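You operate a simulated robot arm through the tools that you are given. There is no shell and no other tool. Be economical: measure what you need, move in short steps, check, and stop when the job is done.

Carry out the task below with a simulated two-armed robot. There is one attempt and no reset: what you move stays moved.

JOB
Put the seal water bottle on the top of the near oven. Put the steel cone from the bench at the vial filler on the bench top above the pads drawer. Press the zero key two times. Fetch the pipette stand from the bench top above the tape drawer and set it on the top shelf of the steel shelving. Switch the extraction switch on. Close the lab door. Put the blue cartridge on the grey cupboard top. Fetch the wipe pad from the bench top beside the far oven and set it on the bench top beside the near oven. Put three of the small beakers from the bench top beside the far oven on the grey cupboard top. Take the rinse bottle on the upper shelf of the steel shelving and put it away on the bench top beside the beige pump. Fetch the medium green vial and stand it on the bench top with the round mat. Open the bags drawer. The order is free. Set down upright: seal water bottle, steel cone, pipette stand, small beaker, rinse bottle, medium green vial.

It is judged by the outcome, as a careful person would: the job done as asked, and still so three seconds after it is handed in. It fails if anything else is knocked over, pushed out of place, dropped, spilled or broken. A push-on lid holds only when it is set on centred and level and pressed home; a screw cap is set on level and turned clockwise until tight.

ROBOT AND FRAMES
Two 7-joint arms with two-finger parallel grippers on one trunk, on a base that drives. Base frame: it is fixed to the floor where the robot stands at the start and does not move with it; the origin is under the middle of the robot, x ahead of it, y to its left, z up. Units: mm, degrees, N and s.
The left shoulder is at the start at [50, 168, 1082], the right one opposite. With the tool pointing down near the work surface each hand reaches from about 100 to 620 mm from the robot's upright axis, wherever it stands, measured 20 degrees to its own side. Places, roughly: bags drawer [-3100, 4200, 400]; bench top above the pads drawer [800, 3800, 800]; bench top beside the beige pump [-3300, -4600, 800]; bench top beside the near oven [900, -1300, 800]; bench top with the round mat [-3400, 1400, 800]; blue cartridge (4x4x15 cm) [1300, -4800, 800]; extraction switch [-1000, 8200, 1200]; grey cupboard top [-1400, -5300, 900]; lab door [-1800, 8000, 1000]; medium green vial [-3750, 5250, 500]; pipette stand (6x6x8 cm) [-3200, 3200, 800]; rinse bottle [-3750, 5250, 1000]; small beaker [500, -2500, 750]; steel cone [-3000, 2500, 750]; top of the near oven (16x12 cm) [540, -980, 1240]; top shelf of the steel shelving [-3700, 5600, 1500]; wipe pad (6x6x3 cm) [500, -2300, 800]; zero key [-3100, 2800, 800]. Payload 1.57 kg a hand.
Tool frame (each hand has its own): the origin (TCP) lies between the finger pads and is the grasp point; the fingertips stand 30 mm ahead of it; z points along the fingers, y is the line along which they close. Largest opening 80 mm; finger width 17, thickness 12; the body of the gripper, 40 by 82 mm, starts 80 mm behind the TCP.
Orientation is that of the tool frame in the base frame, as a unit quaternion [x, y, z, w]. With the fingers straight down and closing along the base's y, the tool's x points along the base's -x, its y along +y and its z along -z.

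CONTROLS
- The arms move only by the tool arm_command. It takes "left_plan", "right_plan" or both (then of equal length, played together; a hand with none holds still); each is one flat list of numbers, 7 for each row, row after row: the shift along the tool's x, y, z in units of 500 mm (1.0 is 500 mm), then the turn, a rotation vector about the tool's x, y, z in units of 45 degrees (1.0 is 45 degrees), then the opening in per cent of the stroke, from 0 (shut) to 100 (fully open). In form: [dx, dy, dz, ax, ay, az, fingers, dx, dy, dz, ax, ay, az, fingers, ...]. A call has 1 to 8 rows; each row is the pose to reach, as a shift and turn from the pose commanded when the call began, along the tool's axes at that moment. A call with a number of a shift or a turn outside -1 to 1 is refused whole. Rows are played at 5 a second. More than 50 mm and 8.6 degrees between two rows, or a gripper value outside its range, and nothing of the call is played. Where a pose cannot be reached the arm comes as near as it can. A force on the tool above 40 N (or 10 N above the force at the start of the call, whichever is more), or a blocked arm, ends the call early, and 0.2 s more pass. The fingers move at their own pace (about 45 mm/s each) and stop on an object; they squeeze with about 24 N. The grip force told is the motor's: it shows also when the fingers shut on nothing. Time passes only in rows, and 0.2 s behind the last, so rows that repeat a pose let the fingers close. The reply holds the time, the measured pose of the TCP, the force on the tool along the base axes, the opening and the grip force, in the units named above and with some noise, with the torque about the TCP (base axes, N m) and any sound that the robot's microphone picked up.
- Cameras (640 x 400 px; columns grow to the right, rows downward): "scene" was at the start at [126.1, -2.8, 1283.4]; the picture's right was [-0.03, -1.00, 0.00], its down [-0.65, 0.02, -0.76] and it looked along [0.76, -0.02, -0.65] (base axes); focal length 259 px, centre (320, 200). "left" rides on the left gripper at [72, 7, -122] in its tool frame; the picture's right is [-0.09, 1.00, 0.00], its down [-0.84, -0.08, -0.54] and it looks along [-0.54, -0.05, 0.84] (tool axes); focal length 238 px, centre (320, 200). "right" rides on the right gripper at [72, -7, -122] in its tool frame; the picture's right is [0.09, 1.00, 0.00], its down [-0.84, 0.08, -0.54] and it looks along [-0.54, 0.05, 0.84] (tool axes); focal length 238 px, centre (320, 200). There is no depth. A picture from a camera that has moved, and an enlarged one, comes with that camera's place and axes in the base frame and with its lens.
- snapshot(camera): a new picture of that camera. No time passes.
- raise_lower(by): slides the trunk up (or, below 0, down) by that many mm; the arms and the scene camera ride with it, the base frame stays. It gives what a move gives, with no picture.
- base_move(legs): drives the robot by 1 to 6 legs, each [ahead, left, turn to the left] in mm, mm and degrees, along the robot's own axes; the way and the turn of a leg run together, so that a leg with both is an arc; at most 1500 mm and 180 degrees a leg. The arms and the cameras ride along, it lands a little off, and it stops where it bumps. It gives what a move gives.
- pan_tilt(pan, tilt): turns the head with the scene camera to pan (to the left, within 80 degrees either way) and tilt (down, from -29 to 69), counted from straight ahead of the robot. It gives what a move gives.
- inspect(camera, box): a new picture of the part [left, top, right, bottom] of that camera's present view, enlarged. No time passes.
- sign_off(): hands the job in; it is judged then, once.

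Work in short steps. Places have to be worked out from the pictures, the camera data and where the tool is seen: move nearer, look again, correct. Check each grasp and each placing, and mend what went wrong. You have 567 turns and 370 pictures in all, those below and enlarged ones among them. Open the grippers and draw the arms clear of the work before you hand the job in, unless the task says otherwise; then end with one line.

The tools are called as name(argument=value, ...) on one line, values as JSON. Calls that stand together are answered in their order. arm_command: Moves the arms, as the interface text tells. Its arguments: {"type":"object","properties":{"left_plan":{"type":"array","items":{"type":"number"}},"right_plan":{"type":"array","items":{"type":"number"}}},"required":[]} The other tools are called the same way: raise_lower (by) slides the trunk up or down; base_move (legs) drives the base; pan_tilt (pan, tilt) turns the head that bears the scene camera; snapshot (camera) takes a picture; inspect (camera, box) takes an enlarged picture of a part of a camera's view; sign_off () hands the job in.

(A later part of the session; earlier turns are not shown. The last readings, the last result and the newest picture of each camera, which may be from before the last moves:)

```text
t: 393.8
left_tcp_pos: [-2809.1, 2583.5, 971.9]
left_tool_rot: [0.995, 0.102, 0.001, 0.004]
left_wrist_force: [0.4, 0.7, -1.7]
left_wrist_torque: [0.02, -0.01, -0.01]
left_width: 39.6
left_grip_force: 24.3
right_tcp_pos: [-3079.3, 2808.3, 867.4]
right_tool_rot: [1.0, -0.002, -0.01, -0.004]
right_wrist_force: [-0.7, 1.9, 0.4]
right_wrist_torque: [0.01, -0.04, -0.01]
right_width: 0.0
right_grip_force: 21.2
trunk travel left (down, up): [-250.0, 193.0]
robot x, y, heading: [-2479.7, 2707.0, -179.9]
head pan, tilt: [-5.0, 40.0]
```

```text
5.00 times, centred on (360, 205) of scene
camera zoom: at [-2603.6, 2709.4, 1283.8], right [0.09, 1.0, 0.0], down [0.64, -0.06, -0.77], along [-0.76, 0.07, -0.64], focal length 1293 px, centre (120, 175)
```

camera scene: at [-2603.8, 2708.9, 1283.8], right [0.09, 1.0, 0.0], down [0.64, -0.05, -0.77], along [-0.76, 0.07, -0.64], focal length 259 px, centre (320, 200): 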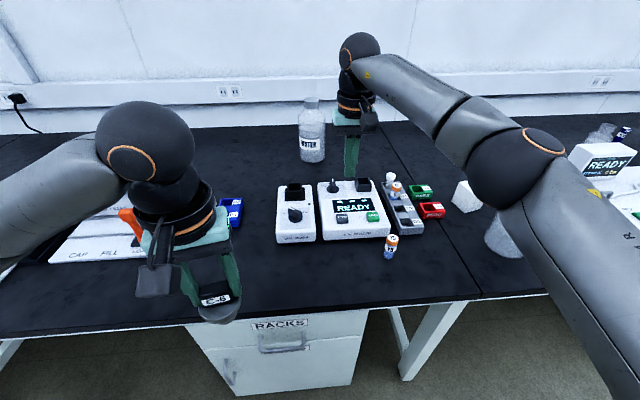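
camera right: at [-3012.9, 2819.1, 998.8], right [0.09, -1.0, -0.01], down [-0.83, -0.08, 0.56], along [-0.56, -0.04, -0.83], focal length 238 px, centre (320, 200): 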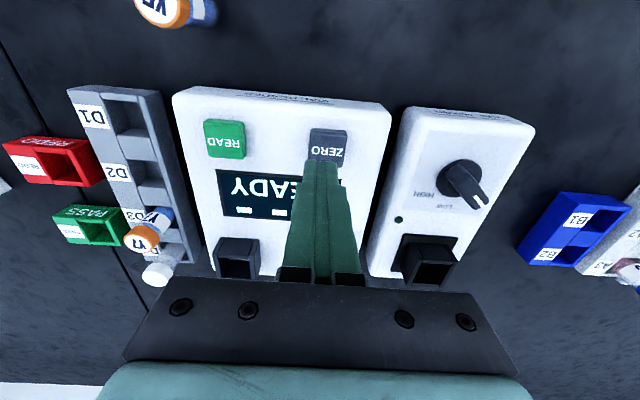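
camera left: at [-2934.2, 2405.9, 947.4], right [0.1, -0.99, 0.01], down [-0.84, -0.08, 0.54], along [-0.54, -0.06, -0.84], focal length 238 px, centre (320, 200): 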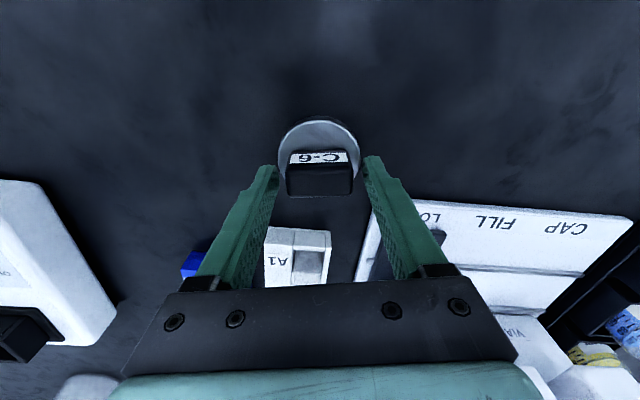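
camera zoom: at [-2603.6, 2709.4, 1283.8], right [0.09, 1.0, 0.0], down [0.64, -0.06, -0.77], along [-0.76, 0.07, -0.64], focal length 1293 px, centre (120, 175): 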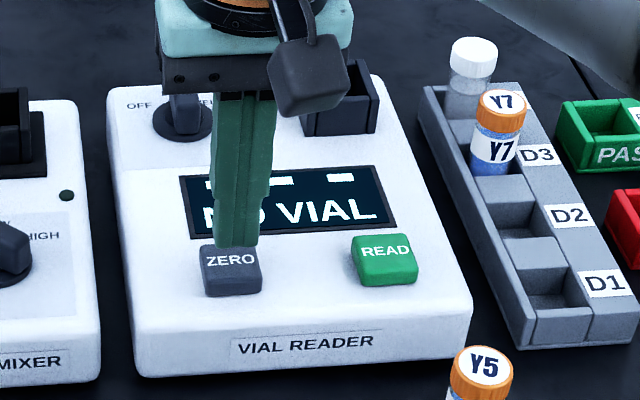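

arm_command(right_plan=[0, 0, 0.034, 0, 0, 0, 0, 0, 0, 0.044, 0, 0, 0, 0, 0, 0, 0.05, 0, 0, 0, 0, 0, 0, 0.052, 0, 0, 0, 0])

```text
t: 394.8
left_tcp_pos: [-2809.4, 2584.1, 972.2]
left_tool_rot: [0.995, 0.101, 0.001, 0.004]
left_wrist_force: [-0.6, -0.2, -1.2]
left_wrist_torque: [0.0, -0.02, 0.01]
left_width: 39.4
left_grip_force: 23.8
right_tcp_pos: [-3080.0, 2808.9, 842.5]
right_tool_rot: [1.0, -0.002, -0.011, -0.003]
right_wrist_force: [-1.1, 0.6, 6.4]
right_wrist_torque: [0.01, 0.03, -0.03]
right_width: 0.0
right_grip_force: 21.3
trunk travel left (down, up): [-250.0, 193.0]
robot x, y, heading: [-2481.1, 2702.1, -179.8]
head pan, tilt: [-5.0, 40.0]
heard: click
```

Second click heard. Lift away and move toward the pipette stand for a look.

arm_command(right_plan=[0, 0, -0.08, 0, 0, 0, 0, 0, 0, -0.17, 0, 0, 0, 0, 0.06, -0.02, -0.24, 0, 0, 0, 0, 0.14, -0.06, -0.28, 0, 0, 0, 0, 0.23, -0.1, -0.3, 0, 0, 0, 0, 0.32, -0.13, -0.32, 0, 0, 0, 0, 0.4, -0.18, -0.34, 0, 0, 0, 0, 0.48, -0.22, -0.36, 0, 0, 0, 0])

base_move(legs=[[-150, 0, 0], [0, -420, 0]])

pan_tilt(pan=0, tilt=30)

snapshot(camera="scene")

```text
refused: row 5 steps farther than a row can; nothing moved
```

```text
t: 400.0
left_tcp_pos: [-2657.8, 3011.1, 973.0]
left_tool_rot: [0.996, 0.094, 0.001, 0.004]
left_wrist_force: [-0.7, -0.4, -1.4]
left_wrist_torque: [-0.02, 0.01, 0.02]
left_width: 39.6
left_grip_force: 24.6
right_tcp_pos: [-2924.0, 3240.9, 841.5]
right_tool_rot: [1.0, -0.013, -0.009, -0.003]
right_wrist_force: [3.8, 0.1, 2.1]
right_wrist_torque: [-0.06, 0.38, -0.05]
right_width: 0.1
right_grip_force: 21.1
trunk travel left (down, up): [-250.0, 193.0]
robot x, y, heading: [-2328.7, 3123.8, 179.2]
head pan, tilt: [-5.0, 40.0]
```

```text
t: 400.7
left_tcp_pos: [-2658.1, 3011.9, 972.4]
left_tool_rot: [0.996, 0.093, 0.0, 0.004]
left_wrist_force: [-0.5, 0.2, -1.2]
left_wrist_torque: [0.04, 0.03, 0.02]
left_width: 39.9
left_grip_force: 24.2
right_tcp_pos: [-2923.2, 3241.7, 841.4]
right_tool_rot: [1.0, -0.012, -0.01, -0.003]
right_wrist_force: [3.5, -0.4, 1.7]
right_wrist_torque: [0.0, 0.32, -0.04]
right_width: 0.0
right_grip_force: 21.2
trunk travel left (down, up): [-250.0, 193.0]
robot x, y, heading: [-2328.7, 3122.3, 178.8]
head pan, tilt: [0.0, 30.0]
```

```text
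236 pictures are left
camera scene: at [-2455.1, 3124.9, 1299.2], right [0.02, 1.0, 0.0], down [0.5, -0.01, -0.87], along [-0.87, 0.01, -0.5], focal length 259 px, centre (320, 200)
```

scene: 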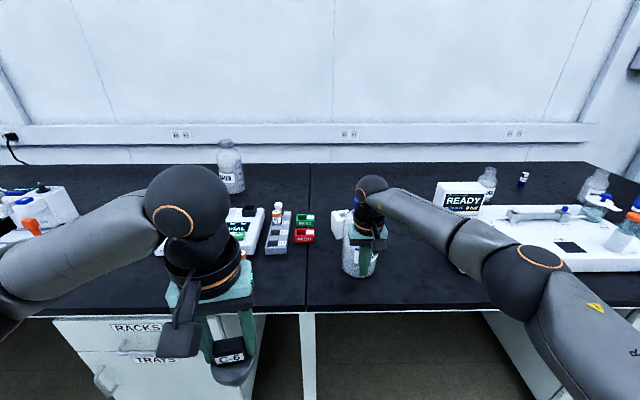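

That retract was refused, so the base moved with the hand low — my mistake. I check closely what the right hand touches before moving.

inspect(camera="scene", box=[230, 180, 410, 300])

snapshot(camera="right")

```text
3.33 times, centred on (320, 240) of scene
camera zoom: at [-2455.1, 3124.9, 1299.2], right [0.02, 1.0, 0.0], down [0.5, -0.01, -0.87], along [-0.87, 0.01, -0.5], focal length 862 px, centre (320, 67)
```

zoom: 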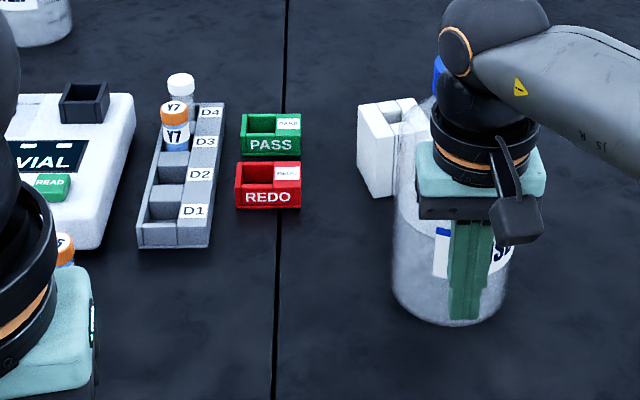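

```text
234 pictures are left
camera right: at [-2850.9, 3244.1, 962.3], right [0.07, -1.0, -0.01], down [-0.83, -0.06, 0.56], along [-0.56, -0.03, -0.83], focal length 238 px, centre (320, 200)
```

right: 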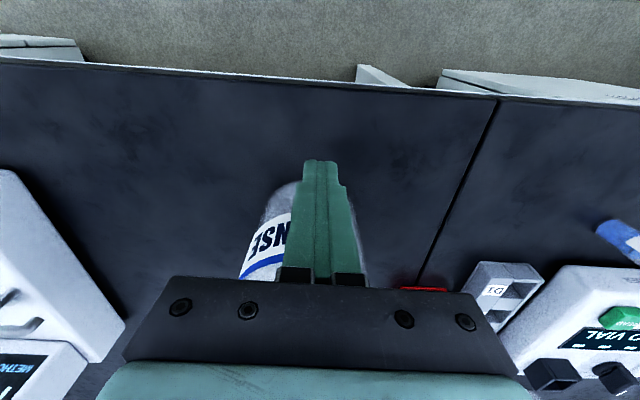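

Everything still stands; the fingers lightly touch the RINSE bottle's front. Back the hand straight away from it.

arm_command(right_plan=[0.02, 0, 0, 0, 0, 0, 0, 0.08, 0, 0, 0, 0, 0, 0, 0.14, 0, -0.04, 0, 0, 0, 0, 0.16, 0, -0.12, 0, 0, 0, 0, 0.16, 0, -0.2, 0, 0, 0, 0])

snapshot(camera="scene")

snapshot(camera="right")

```text
t: 401.9
left_tcp_pos: [-2657.3, 3010.7, 972.6]
left_tool_rot: [0.996, 0.093, 0.0, 0.004]
left_wrist_force: [-0.7, -0.6, -1.2]
left_wrist_torque: [-0.02, 0.04, -0.02]
left_width: 39.4
left_grip_force: 24.4
right_tcp_pos: [-2843.4, 3238.1, 936.6]
right_tool_rot: [1.0, -0.012, -0.01, -0.003]
right_wrist_force: [0.1, -0.2, 0.7]
right_wrist_torque: [-0.01, -0.03, -0.02]
right_width: 0.1
right_grip_force: 21.6
trunk travel left (down, up): [-250.0, 193.0]
robot x, y, heading: [-2323.8, 3126.8, 178.8]
head pan, tilt: [0.0, 30.0]
```

```text
233 pictures are left
camera scene: at [-2455.5, 3124.7, 1299.2], right [0.02, 1.0, 0.0], down [0.5, -0.01, -0.87], along [-0.87, 0.01, -0.5], focal length 259 px, centre (320, 200)
```

scene: 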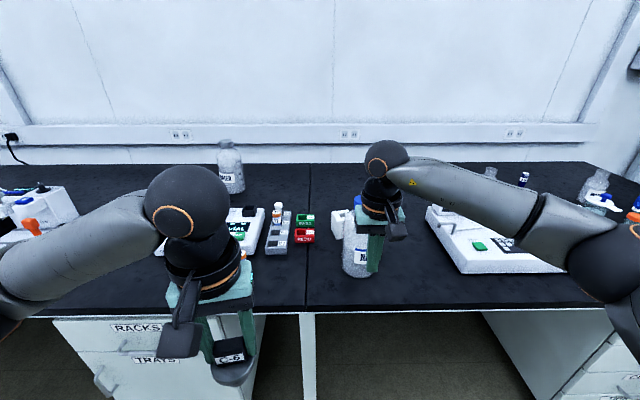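

```text
232 pictures are left
camera right: at [-2769.3, 3240.5, 1059.3], right [0.07, -1.0, -0.01], down [-0.83, -0.06, 0.56], along [-0.56, -0.03, -0.83], focal length 238 px, centre (320, 200)
```

right: 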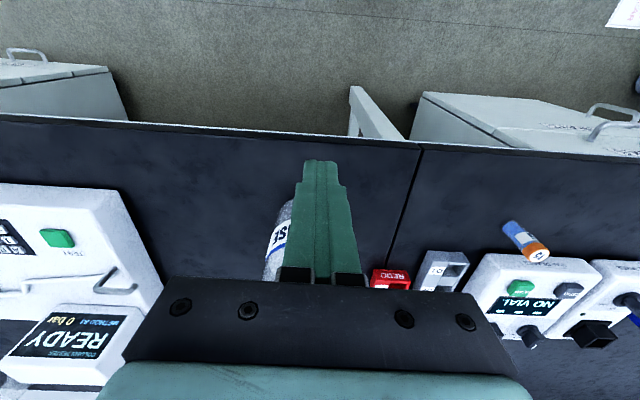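

The bottle and vials are undisturbed. The stand behind the RINSE bottle is better reached by the left arm, so I first deliver the cone to the east bench: back off, turn around and cross.

base_move(legs=[[-500, 0, 0], [0, 0, 178]])

arm_command(right_plan=[0.06, -0.06, -0.03, 0, 0, 0, 50, 0.13, -0.1, -0.06, 0, 0, 0, 100, 0.2, -0.14, -0.1, 0, 0, 0, 100, 0.28, -0.18, -0.12, 0, 0, 0, 100, 0.36, -0.22, -0.14, 0, 0, 0, 100])

base_move(legs=[[1400, 600, 0]])

pan_tilt(pan=0, tilt=25)

snapshot(camera="scene")

```text
t: 412.2
left_tcp_pos: [-1489.7, 3212.1, 973.5]
left_tool_rot: [-0.074, 0.997, 0.004, 0.0]
left_wrist_force: [1.0, 0.6, -2.1]
left_wrist_torque: [-0.01, -0.03, 0.0]
left_width: 39.2
left_grip_force: 24.2
right_tcp_pos: [-1313.4, 2978.1, 937.9]
right_tool_rot: [0.033, 0.999, -0.003, 0.009]
right_wrist_force: [0.0, 0.3, -0.3]
right_wrist_torque: [-0.04, 0.0, -0.01]
right_width: 0.0
right_grip_force: 21.6
trunk travel left (down, up): [-250.0, 193.0]
robot x, y, heading: [-1825.8, 3109.2, -3.1]
head pan, tilt: [0.0, 30.0]
```

```text
t: 413.4
left_tcp_pos: [-1489.8, 3212.3, 973.4]
left_tool_rot: [-0.072, 0.997, 0.004, 0.0]
left_wrist_force: [-1.3, 0.8, -1.9]
left_wrist_torque: [0.01, 0.0, 0.02]
left_width: 39.6
left_grip_force: 24.1
right_tcp_pos: [-1500.6, 2877.3, 1005.5]
right_tool_rot: [0.033, 0.999, -0.003, 0.01]
right_wrist_force: [-0.3, -0.2, -0.2]
right_wrist_torque: [-0.02, 0.0, -0.03]
right_width: 79.9
right_grip_force: 0.1
trunk travel left (down, up): [-250.0, 193.0]
robot x, y, heading: [-1820.5, 3113.1, -3.0]
head pan, tilt: [0.0, 30.0]
```

```text
refused: leg 1 is longer than a leg can be; nothing moved
```

```text
t: 414.0
left_tcp_pos: [-1490.5, 3211.3, 971.9]
left_tool_rot: [-0.073, 0.997, 0.004, 0.0]
left_wrist_force: [0.5, 0.7, -2.0]
left_wrist_torque: [0.0, 0.01, 0.0]
left_width: 39.7
left_grip_force: 23.8
right_tcp_pos: [-1500.7, 2878.0, 1007.6]
right_tool_rot: [0.031, 0.999, -0.003, 0.009]
right_wrist_force: [-0.6, -0.1, 0.4]
right_wrist_torque: [0.02, 0.04, -0.03]
right_width: 80.2
right_grip_force: 0.0
trunk travel left (down, up): [-250.0, 193.0]
robot x, y, heading: [-1822.1, 3110.9, -3.1]
head pan, tilt: [0.0, 25.0]
```

```text
231 pictures are left
camera scene: at [-1691.5, 3104.6, 1307.2], right [-0.06, -1.0, 0.0], down [-0.42, 0.02, -0.91], along [0.9, -0.05, -0.42], focal length 259 px, centre (320, 200)
```

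scene: 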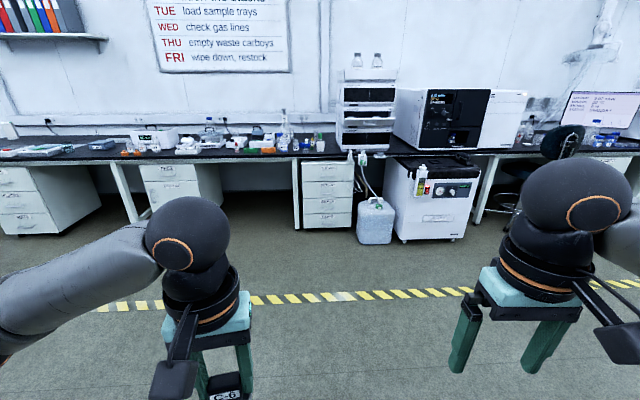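

inspect(camera="scene", box=[0, 110, 180, 240])

inspect(camera="scene", box=[120, 110, 360, 240])

```text
3.08 times, centred on (90, 175) of scene
camera zoom: at [-1691.5, 3104.6, 1307.2], right [-0.06, -1.0, 0.0], down [-0.42, 0.02, -0.91], along [0.9, -0.05, -0.42], focal length 796 px, centre (1028, 277)
```

zoom: 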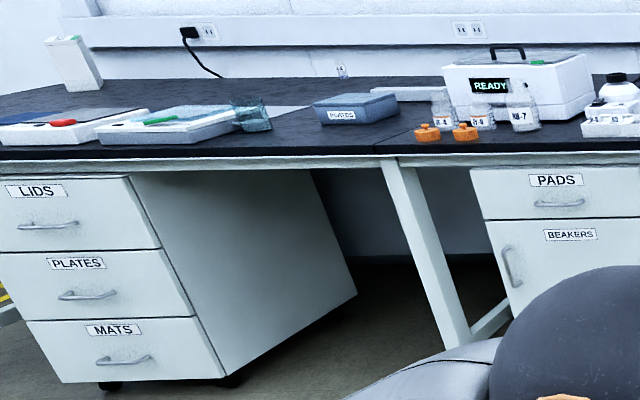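

```text
2.67 times, centred on (240, 175) of scene
camera zoom: at [-1691.5, 3104.6, 1307.2], right [-0.06, -1.0, 0.0], down [-0.42, 0.02, -0.91], along [0.9, -0.05, -0.42], focal length 690 px, centre (533, 267)
```

zoom: 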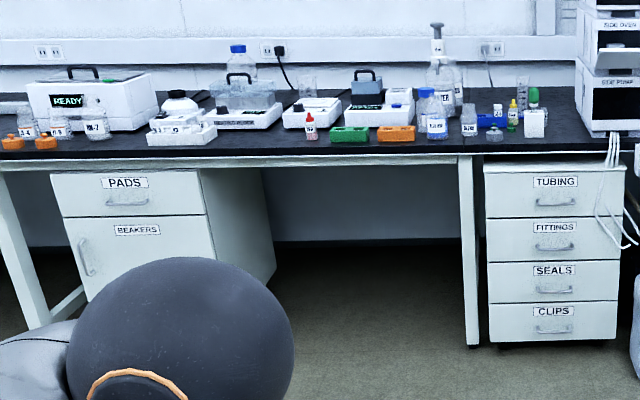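

The PADS drawer is left of centre at about y≈4200. Drive nearer and look at the bench top above it.

base_move(legs=[[0, 0, 3], [1100, 700, 0]])

pan_tilt(pan=0, tilt=30)

snapshot(camera="scene")

```text
t: 421.0
left_tcp_pos: [-401.7, 3903.2, 972.6]
left_tool_rot: [-0.091, 0.996, 0.004, -0.002]
left_wrist_force: [-0.6, -0.1, -2.1]
left_wrist_torque: [-0.02, 0.01, 0.0]
left_width: 39.7
left_grip_force: 24.1
right_tcp_pos: [-400.7, 3568.6, 1006.7]
right_tool_rot: [0.014, 1.0, -0.003, 0.01]
right_wrist_force: [-0.4, -0.6, 0.0]
right_wrist_torque: [-0.01, -0.02, -0.01]
right_width: 80.1
right_grip_force: 0.1
trunk travel left (down, up): [-250.0, 193.0]
robot x, y, heading: [-731.8, 3792.1, -1.0]
head pan, tilt: [0.0, 25.0]
```

```text
t: 421.6
left_tcp_pos: [-400.4, 3903.4, 971.7]
left_tool_rot: [-0.091, 0.996, 0.004, 0.0]
left_wrist_force: [-0.1, -0.4, -1.5]
left_wrist_torque: [0.03, -0.03, 0.03]
left_width: 39.7
left_grip_force: 24.4
right_tcp_pos: [-399.1, 3570.0, 1006.3]
right_tool_rot: [0.014, 1.0, -0.003, 0.01]
right_wrist_force: [0.1, 0.3, 0.0]
right_wrist_torque: [0.0, 0.02, 0.0]
right_width: 79.9
right_grip_force: 0.0
trunk travel left (down, up): [-250.0, 193.0]
robot x, y, heading: [-730.8, 3791.5, -1.1]
head pan, tilt: [0.0, 30.0]
```

```text
228 pictures are left
camera scene: at [-600.6, 3788.7, 1299.2], right [-0.02, -1.0, 0.0], down [-0.5, 0.01, -0.87], along [0.87, -0.02, -0.5], focal length 259 px, centre (320, 200)
```

scene: 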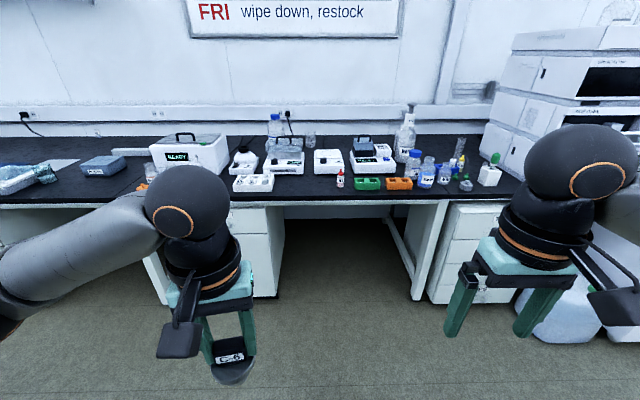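

inspect(camera="scene", box=[90, 110, 290, 230])

inspect(camera="scene", box=[270, 110, 470, 230])

```text
3.20 times, centred on (190, 170) of scene
camera zoom: at [-600.6, 3788.7, 1299.2], right [-0.02, -1.0, 0.0], down [-0.5, 0.01, -0.87], along [0.87, -0.02, -0.5], focal length 828 px, centre (736, 296)
```

zoom: 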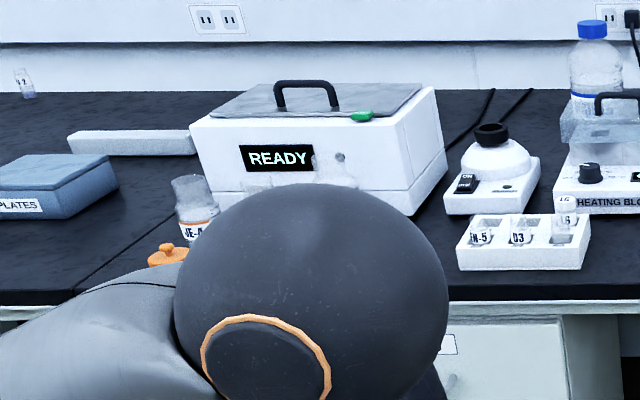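

```text
3.20 times, centred on (370, 170) of scene
camera zoom: at [-600.6, 3788.7, 1299.2], right [-0.02, -1.0, 0.0], down [-0.5, 0.01, -0.87], along [0.87, -0.02, -0.5], focal length 828 px, centre (160, 296)
```

zoom: 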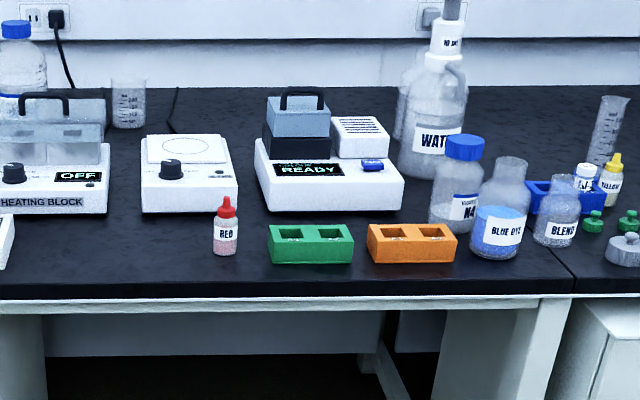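

Free spot at ≈(440,3835) on this bench section (same section as the PADS drawer). Drive up.

base_move(legs=[[0, 0, 1], [700, -45, 0]])

pan_tilt(pan=5, tilt=42)

snapshot(camera="scene")

snapshot(camera="left")

```text
t: 425.9
left_tcp_pos: [309.0, 3850.8, 972.3]
left_tool_rot: [-0.092, 0.996, 0.004, -0.001]
left_wrist_force: [0.3, 0.5, -2.4]
left_wrist_torque: [0.01, -0.02, 0.01]
left_width: 39.8
left_grip_force: 24.4
right_tcp_pos: [310.4, 3517.1, 1006.5]
right_tool_rot: [0.014, 1.0, -0.003, 0.009]
right_wrist_force: [0.8, 0.4, 0.2]
right_wrist_torque: [-0.01, -0.02, 0.02]
right_width: 80.1
right_grip_force: 0.1
trunk travel left (down, up): [-250.0, 193.0]
robot x, y, heading: [-22.5, 3737.5, -1.2]
head pan, tilt: [0.0, 30.0]
```

```text
t: 426.6
left_tcp_pos: [310.2, 3851.0, 972.2]
left_tool_rot: [-0.091, 0.996, 0.005, -0.002]
left_wrist_force: [-0.1, 0.0, -2.1]
left_wrist_torque: [-0.01, 0.01, -0.03]
left_width: 39.4
left_grip_force: 24.1
right_tcp_pos: [310.1, 3517.5, 1007.1]
right_tool_rot: [0.014, 1.0, -0.003, 0.009]
right_wrist_force: [-0.5, -0.8, 0.0]
right_wrist_torque: [0.01, -0.01, 0.01]
right_width: 80.1
right_grip_force: 0.0
trunk travel left (down, up): [-250.0, 193.0]
robot x, y, heading: [-21.3, 3739.9, -1.2]
head pan, tilt: [5.0, 42.0]
```

```text
225 pictures are left
camera scene: at [103.3, 3743.7, 1281.0], right [0.07, -1.0, 0.0], down [-0.67, -0.05, -0.74], along [0.74, 0.05, -0.67], focal length 259 px, centre (320, 200)
```

scene: 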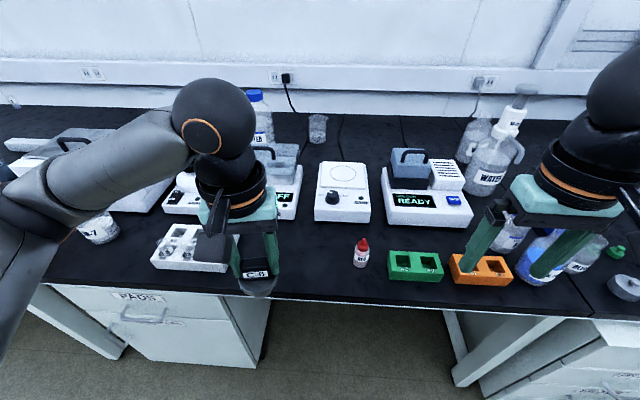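

```text
224 pictures are left
camera left: at [237.0, 3844.2, 1094.5], right [-0.09, 1.0, 0.01], down [0.84, 0.07, 0.54], along [0.54, 0.06, -0.84], focal length 238 px, centre (320, 200)
```

left: 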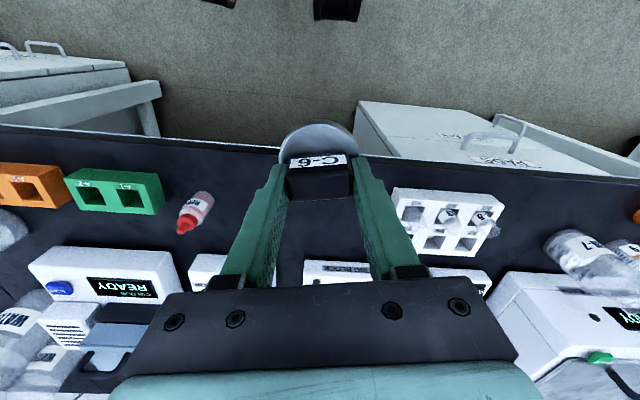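

Space between the RED bottle and white tray: target (425,3825). Move there and lower close.

arm_command(left_plan=[-0.072, -0.03, 0, 0, 0, 0, 30, -0.144, -0.06, 0, 0, 0, 0, 30, -0.217, -0.093, 0.02, 0, 0, 0, 30, -0.217, -0.093, 0.1, 0, 0, 0, 30, -0.217, -0.093, 0.18, 0, 0, 0, 30, -0.217, -0.093, 0.25, 0, 0, 0, 30])

snapshot(camera="left")

snapshot(camera="scene")

```text
t: 428.0
left_tcp_pos: [423.2, 3824.6, 848.8]
left_tool_rot: [-0.092, 0.996, 0.005, -0.001]
left_wrist_force: [-0.3, 0.0, -2.6]
left_wrist_torque: [0.0, -0.01, 0.01]
left_width: 39.5
left_grip_force: 23.9
right_tcp_pos: [312.1, 3517.7, 1005.6]
right_tool_rot: [0.014, 1.0, -0.003, 0.009]
right_wrist_force: [1.2, 0.2, 0.7]
right_wrist_torque: [0.0, -0.02, 0.01]
right_width: 80.1
right_grip_force: 0.1
trunk travel left (down, up): [-250.0, 193.0]
robot x, y, heading: [-20.1, 3738.0, -1.1]
head pan, tilt: [5.0, 42.0]
```

```text
223 pictures are left
camera left: at [351.4, 3818.4, 971.5], right [-0.09, 1.0, 0.01], down [0.84, 0.07, 0.54], along [0.54, 0.06, -0.84], focal length 238 px, centre (320, 200)
```

left: 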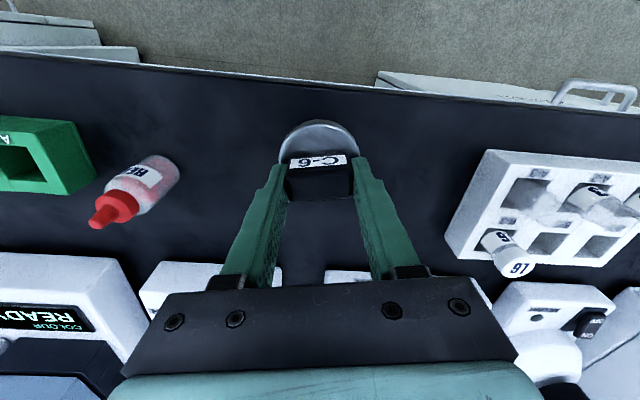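

```text
222 pictures are left
camera scene: at [103.4, 3743.8, 1280.9], right [0.07, -1.0, 0.0], down [-0.67, -0.05, -0.74], along [0.74, 0.05, -0.67], focal length 259 px, centre (320, 200)
```

scene: 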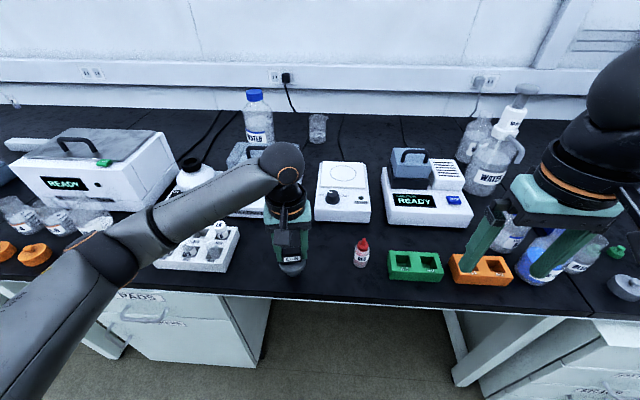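

Clear. Lower to contact.

arm_command(left_plan=[0, 0, 0.03, 0, 0, 0, 30, 0, 0, 0.042, 0, 0, 0, 30, 0, 0, 0.048, 0, 0, 0, 30, 0, 0, 0.054, 0, 0, 0, 30, 0, 0, 0.058, 0, 0, 0, 30])

```text
t: 429.2
left_tcp_pos: [423.8, 3825.4, 824.6]
left_tool_rot: [-0.09, 0.996, 0.001, 0.003]
left_wrist_force: [-4.1, 1.7, 15.5]
left_wrist_torque: [0.05, 0.58, -0.08]
left_width: 39.5
left_grip_force: 24.9
right_tcp_pos: [310.6, 3517.1, 1006.0]
right_tool_rot: [0.013, 1.0, -0.003, 0.01]
right_wrist_force: [-0.6, -0.4, 0.2]
right_wrist_torque: [0.02, 0.0, 0.01]
right_width: 79.9
right_grip_force: 0.1
trunk travel left (down, up): [-250.0, 193.0]
robot x, y, heading: [-22.1, 3738.8, -1.1]
head pan, tilt: [5.0, 42.0]
stopped in row 5 (left hand): the force on the tool passed its limit at 42 N (the readings are from after the stop); the commanded pose is now the measured one
```

Firm contact. Ease up 2 mm, open, and lift.

arm_command(left_plan=[0, 0, -0.003, 0, 0, 0, 30, 0, 0, -0.004, 0, 0, 0, 60, 0, 0, -0.004, 0, 0, 0, 75, 0, 0, -0.004, 0, 0, 0, 75, 0, 0, -0.08, 0, 0, 0, 75, 0, 0, -0.16, 0, 0, 0, 75, 0, 0, -0.24, 0, 0, 0, 75])

snapshot(camera="scene")

snapshot(camera="left")

```text
t: 430.8
left_tcp_pos: [422.0, 3826.6, 942.4]
left_tool_rot: [-0.092, 0.996, 0.003, 0.001]
left_wrist_force: [-1.1, 0.4, -0.7]
left_wrist_torque: [-0.01, -0.05, -0.01]
left_width: 59.8
left_grip_force: 0.0
right_tcp_pos: [311.5, 3517.8, 1005.6]
right_tool_rot: [0.013, 1.0, -0.004, 0.01]
right_wrist_force: [0.6, -0.1, 0.3]
right_wrist_torque: [0.01, 0.05, -0.01]
right_width: 80.1
right_grip_force: 0.1
trunk travel left (down, up): [-250.0, 193.0]
robot x, y, heading: [-22.1, 3739.9, -1.1]
head pan, tilt: [5.0, 42.0]
```

```text
221 pictures are left
camera scene: at [102.9, 3743.7, 1280.9], right [0.07, -1.0, 0.0], down [-0.67, -0.05, -0.74], along [0.74, 0.05, -0.67], focal length 259 px, centre (320, 200)
```

scene: 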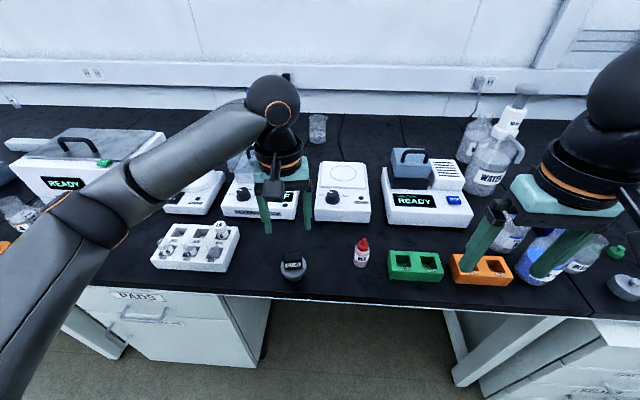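

```text
220 pictures are left
camera left: at [349.0, 3819.7, 1064.5], right [-0.09, 1.0, 0.0], down [0.84, 0.07, 0.54], along [0.54, 0.05, -0.84], focal length 238 px, centre (320, 200)
```

left: 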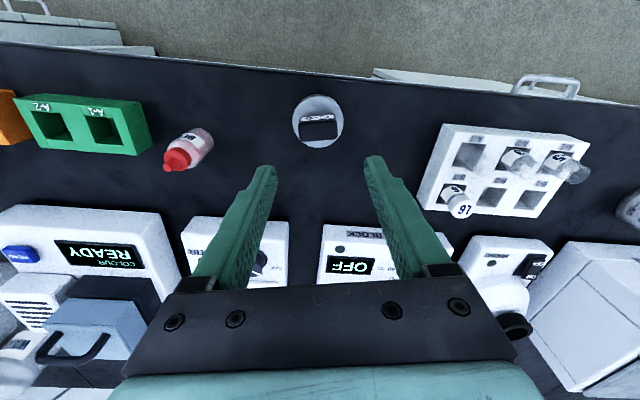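

Cone stands upright. Now the extraction switch and door at the north wall. Back off, restore left-hand yaw, and turn north.

base_move(legs=[[-600, 0, 0], [0, 0, 91]])

arm_command(left_plan=[0.06, 0, 0, 0, 0, 0.13, 100, 0.12, 0, 0, 0, 0, 0.25, 100])

pan_tilt(pan=0, tilt=12)

snapshot(camera="scene")

```text
t: 438.1
left_tcp_pos: [-709.6, 4204.6, 943.3]
left_tool_rot: [0.763, -0.647, -0.003, 0.001]
left_wrist_force: [0.4, 0.2, 0.4]
left_wrist_torque: [0.0, 0.0, 0.0]
left_width: 60.0
left_grip_force: 0.0
right_tcp_pos: [-403.7, 4086.7, 1006.1]
right_tool_rot: [-0.69, 0.723, 0.004, 0.009]
right_wrist_force: [-0.4, 0.2, 0.3]
right_wrist_torque: [-0.02, 0.01, -0.01]
right_width: 79.9
right_grip_force: 0.1
trunk travel left (down, up): [-250.0, 193.0]
robot x, y, heading: [-631.9, 3760.5, 87.9]
head pan, tilt: [5.0, 42.0]
```

```text
t: 438.7
left_tcp_pos: [-699.7, 4145.7, 942.3]
left_tool_rot: [-0.695, 0.719, 0.003, -0.001]
left_wrist_force: [0.0, 0.8, -0.1]
left_wrist_torque: [-0.01, -0.01, -0.01]
left_width: 80.2
left_grip_force: 0.0
right_tcp_pos: [-403.0, 4087.8, 1007.7]
right_tool_rot: [-0.69, 0.724, 0.005, 0.008]
right_wrist_force: [1.1, 0.0, -0.2]
right_wrist_torque: [-0.02, -0.03, -0.04]
right_width: 79.9
right_grip_force: 0.0
trunk travel left (down, up): [-250.0, 193.0]
robot x, y, heading: [-628.6, 3759.2, 87.7]
head pan, tilt: [5.0, 42.0]
```

```text
t: 439.6
left_tcp_pos: [-699.7, 4145.4, 941.8]
left_tool_rot: [-0.696, 0.718, 0.003, -0.001]
left_wrist_force: [0.9, 0.8, 0.3]
left_wrist_torque: [-0.03, 0.0, 0.02]
left_width: 80.0
left_grip_force: 0.0
right_tcp_pos: [-401.6, 4087.3, 1006.5]
right_tool_rot: [-0.69, 0.724, 0.005, 0.008]
right_wrist_force: [-1.2, -0.7, 0.6]
right_wrist_torque: [0.04, 0.01, 0.02]
right_width: 80.1
right_grip_force: 0.0
trunk travel left (down, up): [-250.0, 193.0]
robot x, y, heading: [-631.9, 3757.7, 88.0]
head pan, tilt: [0.0, 12.0]
```

```text
219 pictures are left
camera scene: at [-624.6, 3891.0, 1328.3], right [1.0, -0.04, 0.0], down [-0.01, -0.21, -0.98], along [0.04, 0.98, -0.21], focal length 259 px, centre (320, 200)
```

scene: 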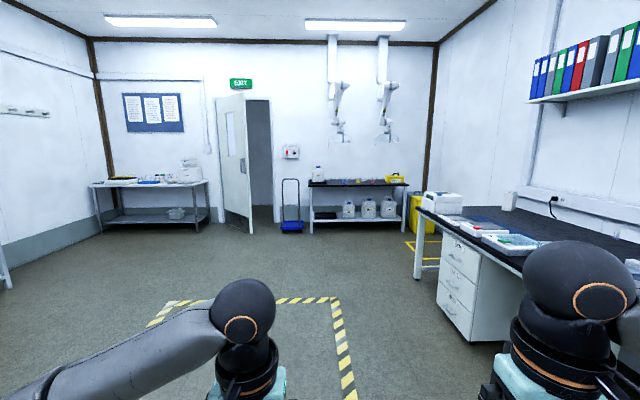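

Door leaf is ~40° open into the room (hinge left ≈(−2100,8200), free edge ≈(−1540,7720)); switch box at ≈(−945,8200,1206) with a trolley below. Close the door first; drive north to see it.

base_move(legs=[[0, 0, 2], [1350, 440, 0], [1350, 440, 0]])

pan_tilt(pan=0, tilt=12)

snapshot(camera="scene")

```text
t: 453.8
left_tcp_pos: [-1663.5, 6819.5, 941.8]
left_tool_rot: [0.723, -0.69, -0.003, 0.0]
left_wrist_force: [-0.3, -0.1, -0.1]
left_wrist_torque: [0.03, -0.03, -0.03]
left_width: 79.7
left_grip_force: 0.0
right_tcp_pos: [-1364.0, 6784.9, 1006.7]
right_tool_rot: [0.719, -0.695, -0.005, -0.01]
right_wrist_force: [-0.2, 0.3, -0.5]
right_wrist_torque: [0.0, -0.03, -0.02]
right_width: 79.9
right_grip_force: 0.1
trunk travel left (down, up): [-250.0, 193.0]
robot x, y, heading: [-1566.1, 6439.7, 92.4]
head pan, tilt: [0.0, 12.0]
```

```text
t: 454.4
left_tcp_pos: [-1664.1, 6820.0, 941.6]
left_tool_rot: [0.724, -0.69, -0.002, 0.001]
left_wrist_force: [-0.5, 0.0, 0.0]
left_wrist_torque: [0.01, -0.03, 0.0]
left_width: 80.1
left_grip_force: 0.0
right_tcp_pos: [-1363.8, 6785.8, 1006.9]
right_tool_rot: [0.719, -0.695, -0.005, -0.008]
right_wrist_force: [-0.1, -0.2, 0.1]
right_wrist_torque: [-0.03, -0.03, 0.04]
right_width: 80.1
right_grip_force: 0.0
trunk travel left (down, up): [-250.0, 193.0]
robot x, y, heading: [-1565.7, 6438.8, 92.3]
head pan, tilt: [0.0, 12.0]
```

```text
218 pictures are left
camera scene: at [-1569.1, 6571.6, 1328.3], right [1.0, 0.04, 0.0], down [0.01, -0.21, -0.98], along [-0.04, 0.98, -0.21], focal length 259 px, centre (320, 200)
```

scene: 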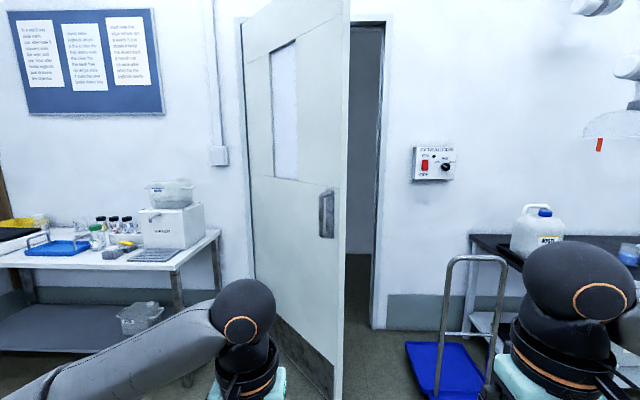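

Clear view: D-handle at z≈945–1105 near the free edge. I'll push with the right hand tilted forward, closed fingers, above the handle (z≈1180). Tilt the hand first.

arm_command(right_plan=[0, 0, 0, 0, -0.17, 0, 0, 0, 0, 0, 0, -0.34, 0, 0, 0, 0, 0, 0, -0.51, 0, 0, 0, 0, 0, 0, -0.68, 0, 0, 0, 0, 0, 0, -0.85, 0, 0, 0, 0, 0, 0, -1.0, 0, 0])

arm_command(right_plan=[-0.06, 0, -0.06, 0, -0.17, 0, 0, -0.12, 0, -0.1, 0, -0.34, 0, 0, -0.18, 0, -0.14, 0, -0.5, 0, 0, -0.24, 0, -0.18, 0, -0.5, 0, 0])

```text
t: 455.8
left_tcp_pos: [-1662.9, 6819.6, 941.3]
left_tool_rot: [0.724, -0.69, -0.003, 0.0]
left_wrist_force: [0.2, 0.3, 0.5]
left_wrist_torque: [0.01, 0.0, 0.04]
left_width: 79.9
left_grip_force: 0.1
right_tcp_pos: [-1375.1, 6838.3, 1038.6]
right_tool_rot: [0.662, -0.639, -0.279, -0.274]
right_wrist_force: [1.1, -0.3, 0.3]
right_wrist_torque: [0.03, 0.04, 0.03]
right_width: 0.0
right_grip_force: 21.5
right hand out of reach, approached as far as the arm can: row 4, 5, 6
trunk travel left (down, up): [-250.0, 193.0]
robot x, y, heading: [-1568.0, 6440.2, 92.1]
head pan, tilt: [0.0, 12.0]
```

```text
t: 456.8
left_tcp_pos: [-1664.1, 6819.7, 942.6]
left_tool_rot: [0.724, -0.69, -0.003, 0.001]
left_wrist_force: [-0.3, 0.1, 0.2]
left_wrist_torque: [0.01, 0.03, 0.01]
left_width: 80.0
left_grip_force: 0.1
right_tcp_pos: [-1375.3, 6857.9, 1184.3]
right_tool_rot: [0.595, -0.573, -0.403, -0.394]
right_wrist_force: [0.0, 0.1, 0.4]
right_wrist_torque: [0.0, -0.01, 0.0]
right_width: 0.0
right_grip_force: 21.5
right hand out of reach, approached as far as the arm can: row 1, 2
trunk travel left (down, up): [-250.0, 193.0]
robot x, y, heading: [-1562.3, 6434.3, 92.3]
head pan, tilt: [0.0, 12.0]
```

Position the robot so the hand will meet the leaf near its free edge, approaching to ~60 mm.

base_move(legs=[[0, 0, -2.3], [0, 190, 0], [780, 0, 0]])

pan_tilt(pan=-5, tilt=15)

snapshot(camera="scene")

```text
t: 463.2
left_tcp_pos: [-1840.4, 7593.9, 941.8]
left_tool_rot: [0.71, -0.704, -0.003, 0.001]
left_wrist_force: [0.6, -0.1, 0.2]
left_wrist_torque: [0.0, 0.0, 0.03]
left_width: 79.9
left_grip_force: 0.0
right_tcp_pos: [-1550.2, 7622.6, 1185.2]
right_tool_rot: [-0.583, 0.585, 0.395, 0.402]
right_wrist_force: [0.3, 0.0, 1.0]
right_wrist_torque: [0.0, -0.04, -0.01]
right_width: 0.0
right_grip_force: 21.0
trunk travel left (down, up): [-250.0, 193.0]
robot x, y, heading: [-1759.0, 7207.2, 90.2]
head pan, tilt: [0.0, 12.0]
```

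```text
t: 463.9
left_tcp_pos: [-1840.0, 7594.0, 942.8]
left_tool_rot: [0.71, -0.704, -0.003, 0.001]
left_wrist_force: [0.5, -0.7, 0.8]
left_wrist_torque: [-0.03, 0.01, -0.02]
left_width: 79.9
left_grip_force: 0.0
right_tcp_pos: [-1549.4, 7622.1, 1184.3]
right_tool_rot: [-0.584, 0.584, 0.396, 0.401]
right_wrist_force: [-1.1, 0.6, -0.3]
right_wrist_torque: [0.0, 0.0, -0.01]
right_width: 0.0
right_grip_force: 21.6
trunk travel left (down, up): [-250.0, 193.0]
robot x, y, heading: [-1758.4, 7211.0, 89.9]
head pan, tilt: [-5.0, 15.0]
```

```text
217 pictures are left
camera scene: at [-1747.6, 7342.7, 1323.5], right [1.0, -0.08, 0.0], down [-0.02, -0.26, -0.97], along [0.08, 0.96, -0.26], focal length 259 px, centre (320, 200)
```

scene: 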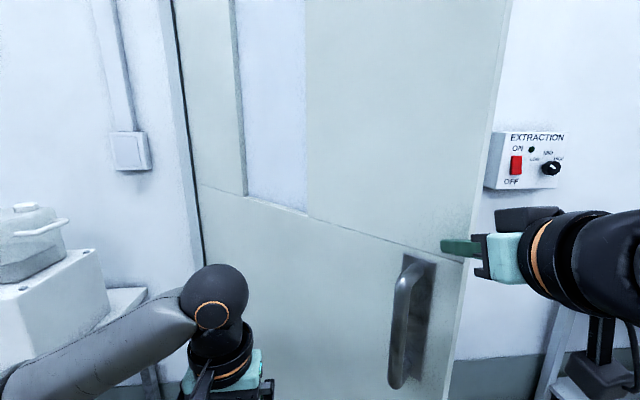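

Push gently by driving ahead 150 mm.

base_move(legs=[[150, 0, 0]])

snapshot(camera="scene")

```text
t: 465.2
left_tcp_pos: [-1842.0, 7743.9, 942.3]
left_tool_rot: [0.711, -0.704, -0.003, 0.001]
left_wrist_force: [-0.1, 0.8, -0.3]
left_wrist_torque: [-0.01, 0.01, -0.01]
left_width: 79.9
left_grip_force: 0.0
right_tcp_pos: [-1550.3, 7771.4, 1185.3]
right_tool_rot: [-0.583, 0.585, 0.395, 0.402]
right_wrist_force: [0.0, 0.7, 0.0]
right_wrist_torque: [-0.01, 0.02, -0.01]
right_width: 0.0
right_grip_force: 21.2
trunk travel left (down, up): [-250.0, 193.0]
robot x, y, heading: [-1757.6, 7360.5, 90.5]
head pan, tilt: [-5.0, 15.0]
```

```text
216 pictures are left
camera scene: at [-1748.1, 7492.5, 1323.3], right [1.0, -0.08, 0.0], down [-0.02, -0.26, -0.97], along [0.08, 0.96, -0.26], focal length 259 px, centre (320, 200)
```

scene: 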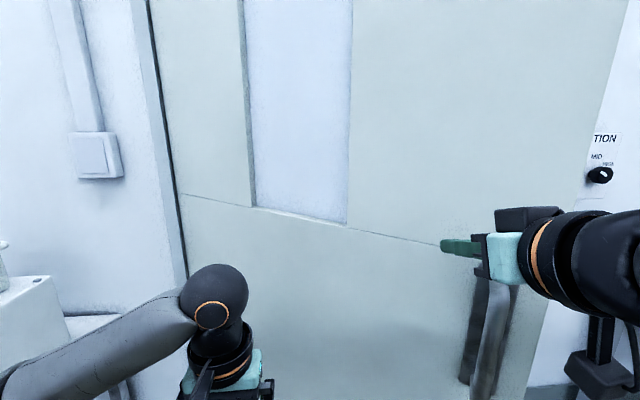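

No contact yet. Continue ahead 80 mm.

base_move(legs=[[80, 0, 0]])

snapshot(camera="scene")

```text
t: 466.2
left_tcp_pos: [-1842.3, 7796.6, 941.8]
left_tool_rot: [0.711, -0.703, -0.002, 0.001]
left_wrist_force: [-0.3, 0.1, 0.1]
left_wrist_torque: [-0.02, 0.03, 0.0]
left_width: 80.2
left_grip_force: 0.1
right_tcp_pos: [-1551.4, 7822.9, 1184.0]
right_tool_rot: [0.585, -0.584, -0.394, -0.402]
right_wrist_force: [-0.1, -0.4, 1.3]
right_wrist_torque: [0.01, -0.02, 0.03]
right_width: 0.2
right_grip_force: 21.0
trunk travel left (down, up): [-250.0, 193.0]
robot x, y, heading: [-1758.0, 7414.4, 90.1]
head pan, tilt: [-5.0, 15.0]
stopped in leg 1: the force on the tool passed its limit at 61 N (the readings are from after the stop); the commanded pose is now the measured one
```

```text
215 pictures are left
camera scene: at [-1748.5, 7545.0, 1323.4], right [1.0, -0.08, 0.0], down [-0.02, -0.26, -0.97], along [0.08, 0.96, -0.26], focal length 259 px, centre (320, 200)
```

scene: 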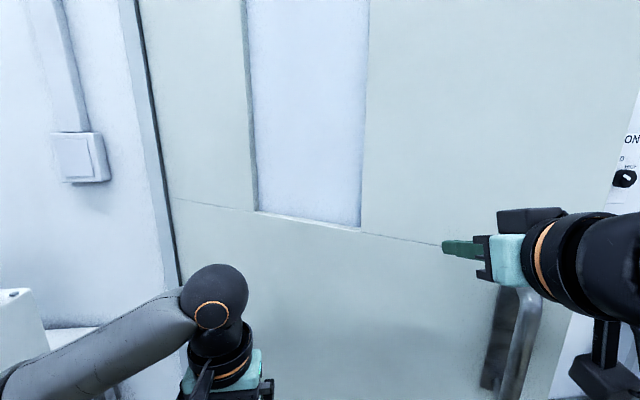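

The leaf moved on impact. Continue pushing more gently with the arm.

arm_command(right_plan=[-0.0075, 0, 0.0185, 0, 0, 0, 0, -0.015, 0, 0.037, 0, 0, 0, 0, -0.0225, 0, 0.0555, 0, 0, 0, 0, -0.03, 0, 0.074, 0, 0, 0, 0, -0.0375, 0, 0.0925, 0, 0, 0, 0, -0.045, 0, 0.111, 0, 0, 0, 0, -0.0525, 0, 0.1295, 0, 0, 0, 0, -0.06, 0, 0.148, 0, 0, 0, 0])

snapshot(camera="scene")

```text
t: 468.0
left_tcp_pos: [-1842.7, 7795.6, 942.4]
left_tool_rot: [0.711, -0.703, -0.002, 0.0]
left_wrist_force: [-1.1, -0.2, -0.8]
left_wrist_torque: [0.02, 0.0, -0.02]
left_width: 80.1
left_grip_force: 0.1
right_tcp_pos: [-1552.7, 7901.6, 1184.5]
right_tool_rot: [0.585, -0.583, -0.394, -0.402]
right_wrist_force: [-0.3, 1.2, 0.2]
right_wrist_torque: [0.04, -0.02, 0.0]
right_width: 0.2
right_grip_force: 21.2
trunk travel left (down, up): [-250.0, 193.0]
robot x, y, heading: [-1757.7, 7412.5, 90.1]
head pan, tilt: [-5.0, 15.0]
```

```text
214 pictures are left
camera scene: at [-1748.5, 7545.6, 1323.4], right [1.0, -0.08, 0.0], down [-0.02, -0.26, -0.97], along [0.08, 0.96, -0.26], focal length 259 px, centre (320, 200)
```

scene: 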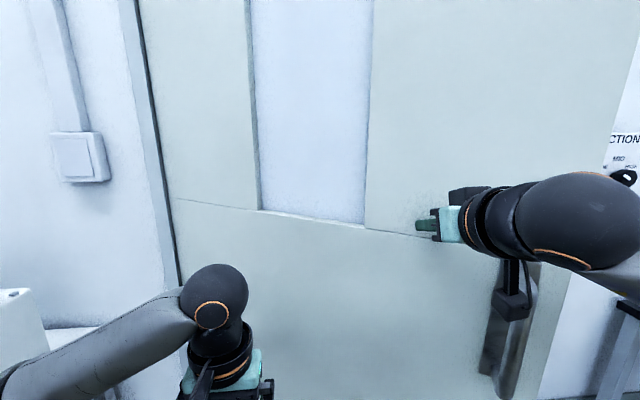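

arm_command(right_plan=[-0.0075, 0, 0.0185, 0, 0, 0, 0, -0.015, 0, 0.037, 0, 0, 0, 0, -0.0225, 0, 0.0555, 0, 0, 0, 0, -0.03, 0, 0.074, 0, 0, 0, 0, -0.0375, 0, 0.0925, 0, 0, 0, 0, -0.045, 0, 0.111, 0, 0, 0, 0, -0.0525, 0, 0.1295, 0, 0, 0, 0, -0.06, 0, 0.148, 0, 0, 0, 0])

snapshot(camera="scene")

```text
t: 469.8
left_tcp_pos: [-1842.7, 7797.0, 941.9]
left_tool_rot: [0.711, -0.703, -0.003, 0.001]
left_wrist_force: [-0.9, -0.6, 0.0]
left_wrist_torque: [0.01, 0.04, 0.0]
left_width: 79.8
left_grip_force: 0.1
right_tcp_pos: [-1549.5, 7981.9, 1185.1]
right_tool_rot: [0.585, -0.584, -0.394, -0.402]
right_wrist_force: [-0.8, 0.3, 0.1]
right_wrist_torque: [-0.04, -0.01, 0.01]
right_width: 0.0
right_grip_force: 21.1
trunk travel left (down, up): [-250.0, 193.0]
robot x, y, heading: [-1759.1, 7412.3, 90.0]
head pan, tilt: [-5.0, 15.0]
```

```text
213 pictures are left
camera scene: at [-1748.5, 7545.5, 1323.4], right [1.0, -0.08, 0.0], down [-0.02, -0.26, -0.97], along [0.08, 0.96, -0.26], focal length 259 px, centre (320, 200)
```

scene: 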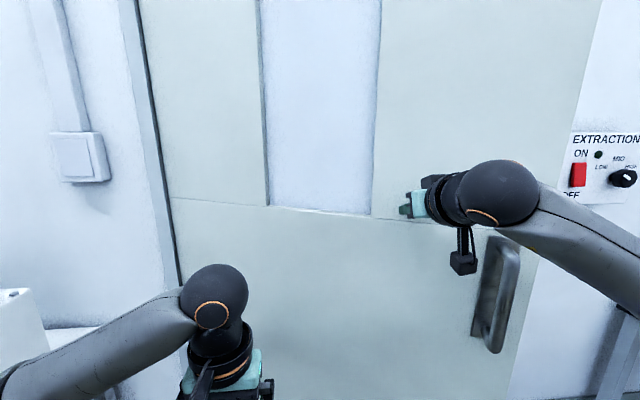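

The door is swinging closed with the push. Retract the arm 150, drive 150, and push again with the arm.

arm_command(right_plan=[0.03, 0, -0.074, 0, 0, 0, 0, 0.06, 0, -0.148, 0, 0, 0, 0, 0.09, 0, -0.222, 0, 0, 0, 0, 0.12, 0, -0.296, 0, 0, 0, 0])

base_move(legs=[[150, 0, 0]])

arm_command(right_plan=[-0.0075, 0, 0.0185, 0, 0, 0, 0, -0.015, 0, 0.037, 0, 0, 0, 0, -0.0225, 0, 0.0555, 0, 0, 0, 0, -0.03, 0, 0.074, 0, 0, 0, 0, -0.0375, 0, 0.0925, 0, 0, 0, 0, -0.045, 0, 0.111, 0, 0, 0, 0, -0.0525, 0, 0.1295, 0, 0, 0, 0, -0.06, 0, 0.148, 0, 0, 0, 0])

snapshot(camera="scene")

```text
t: 470.8
left_tcp_pos: [-1842.8, 7797.3, 942.3]
left_tool_rot: [0.71, -0.704, -0.003, 0.0]
left_wrist_force: [0.0, 0.7, 0.1]
left_wrist_torque: [-0.02, 0.01, 0.04]
left_width: 80.2
left_grip_force: 0.1
right_tcp_pos: [-1547.9, 7822.2, 1184.4]
right_tool_rot: [0.585, -0.584, -0.394, -0.402]
right_wrist_force: [-0.1, -0.1, -0.8]
right_wrist_torque: [0.0, -0.03, -0.05]
right_width: 0.0
right_grip_force: 21.5
trunk travel left (down, up): [-250.0, 193.0]
robot x, y, heading: [-1757.2, 7415.0, 90.3]
head pan, tilt: [-5.0, 15.0]
```

```text
t: 472.2
left_tcp_pos: [-1843.5, 7944.5, 942.6]
left_tool_rot: [0.71, -0.704, -0.003, 0.0]
left_wrist_force: [0.5, -0.1, -0.2]
left_wrist_torque: [0.01, 0.01, 0.0]
left_width: 80.1
left_grip_force: 0.0
right_tcp_pos: [-1549.0, 7969.9, 1183.9]
right_tool_rot: [0.585, -0.584, -0.394, -0.402]
right_wrist_force: [-0.3, 0.2, 0.5]
right_wrist_torque: [0.01, -0.02, -0.02]
right_width: 0.2
right_grip_force: 21.5
trunk travel left (down, up): [-250.0, 193.0]
robot x, y, heading: [-1760.5, 7557.1, 90.3]
head pan, tilt: [-5.0, 15.0]
```

```text
t: 474.0
left_tcp_pos: [-1843.0, 7943.8, 942.0]
left_tool_rot: [0.711, -0.703, -0.003, 0.0]
left_wrist_force: [0.3, 0.3, 0.5]
left_wrist_torque: [0.0, -0.01, -0.01]
left_width: 80.1
left_grip_force: 0.1
right_tcp_pos: [-1549.3, 8051.1, 1185.1]
right_tool_rot: [0.586, -0.582, -0.395, -0.402]
right_wrist_force: [0.1, -1.1, 0.0]
right_wrist_torque: [0.0, -0.01, -0.02]
right_width: 0.0
right_grip_force: 21.6
trunk travel left (down, up): [-250.0, 193.0]
robot x, y, heading: [-1760.9, 7560.4, 90.4]
head pan, tilt: [-5.0, 15.0]
```

```text
212 pictures are left
camera scene: at [-1749.0, 7692.8, 1323.4], right [1.0, -0.08, 0.0], down [-0.02, -0.26, -0.97], along [0.08, 0.96, -0.26], focal length 259 px, centre (320, 200)
```

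scene: 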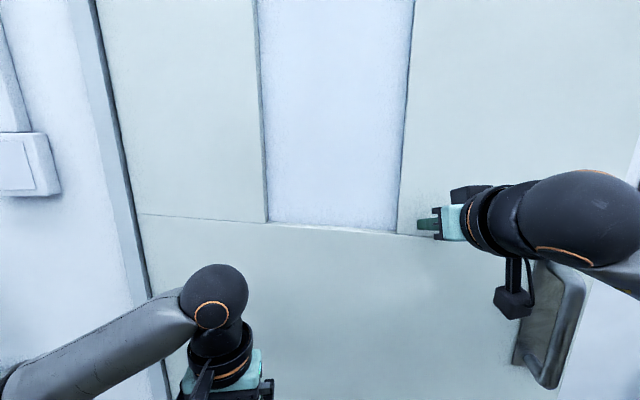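

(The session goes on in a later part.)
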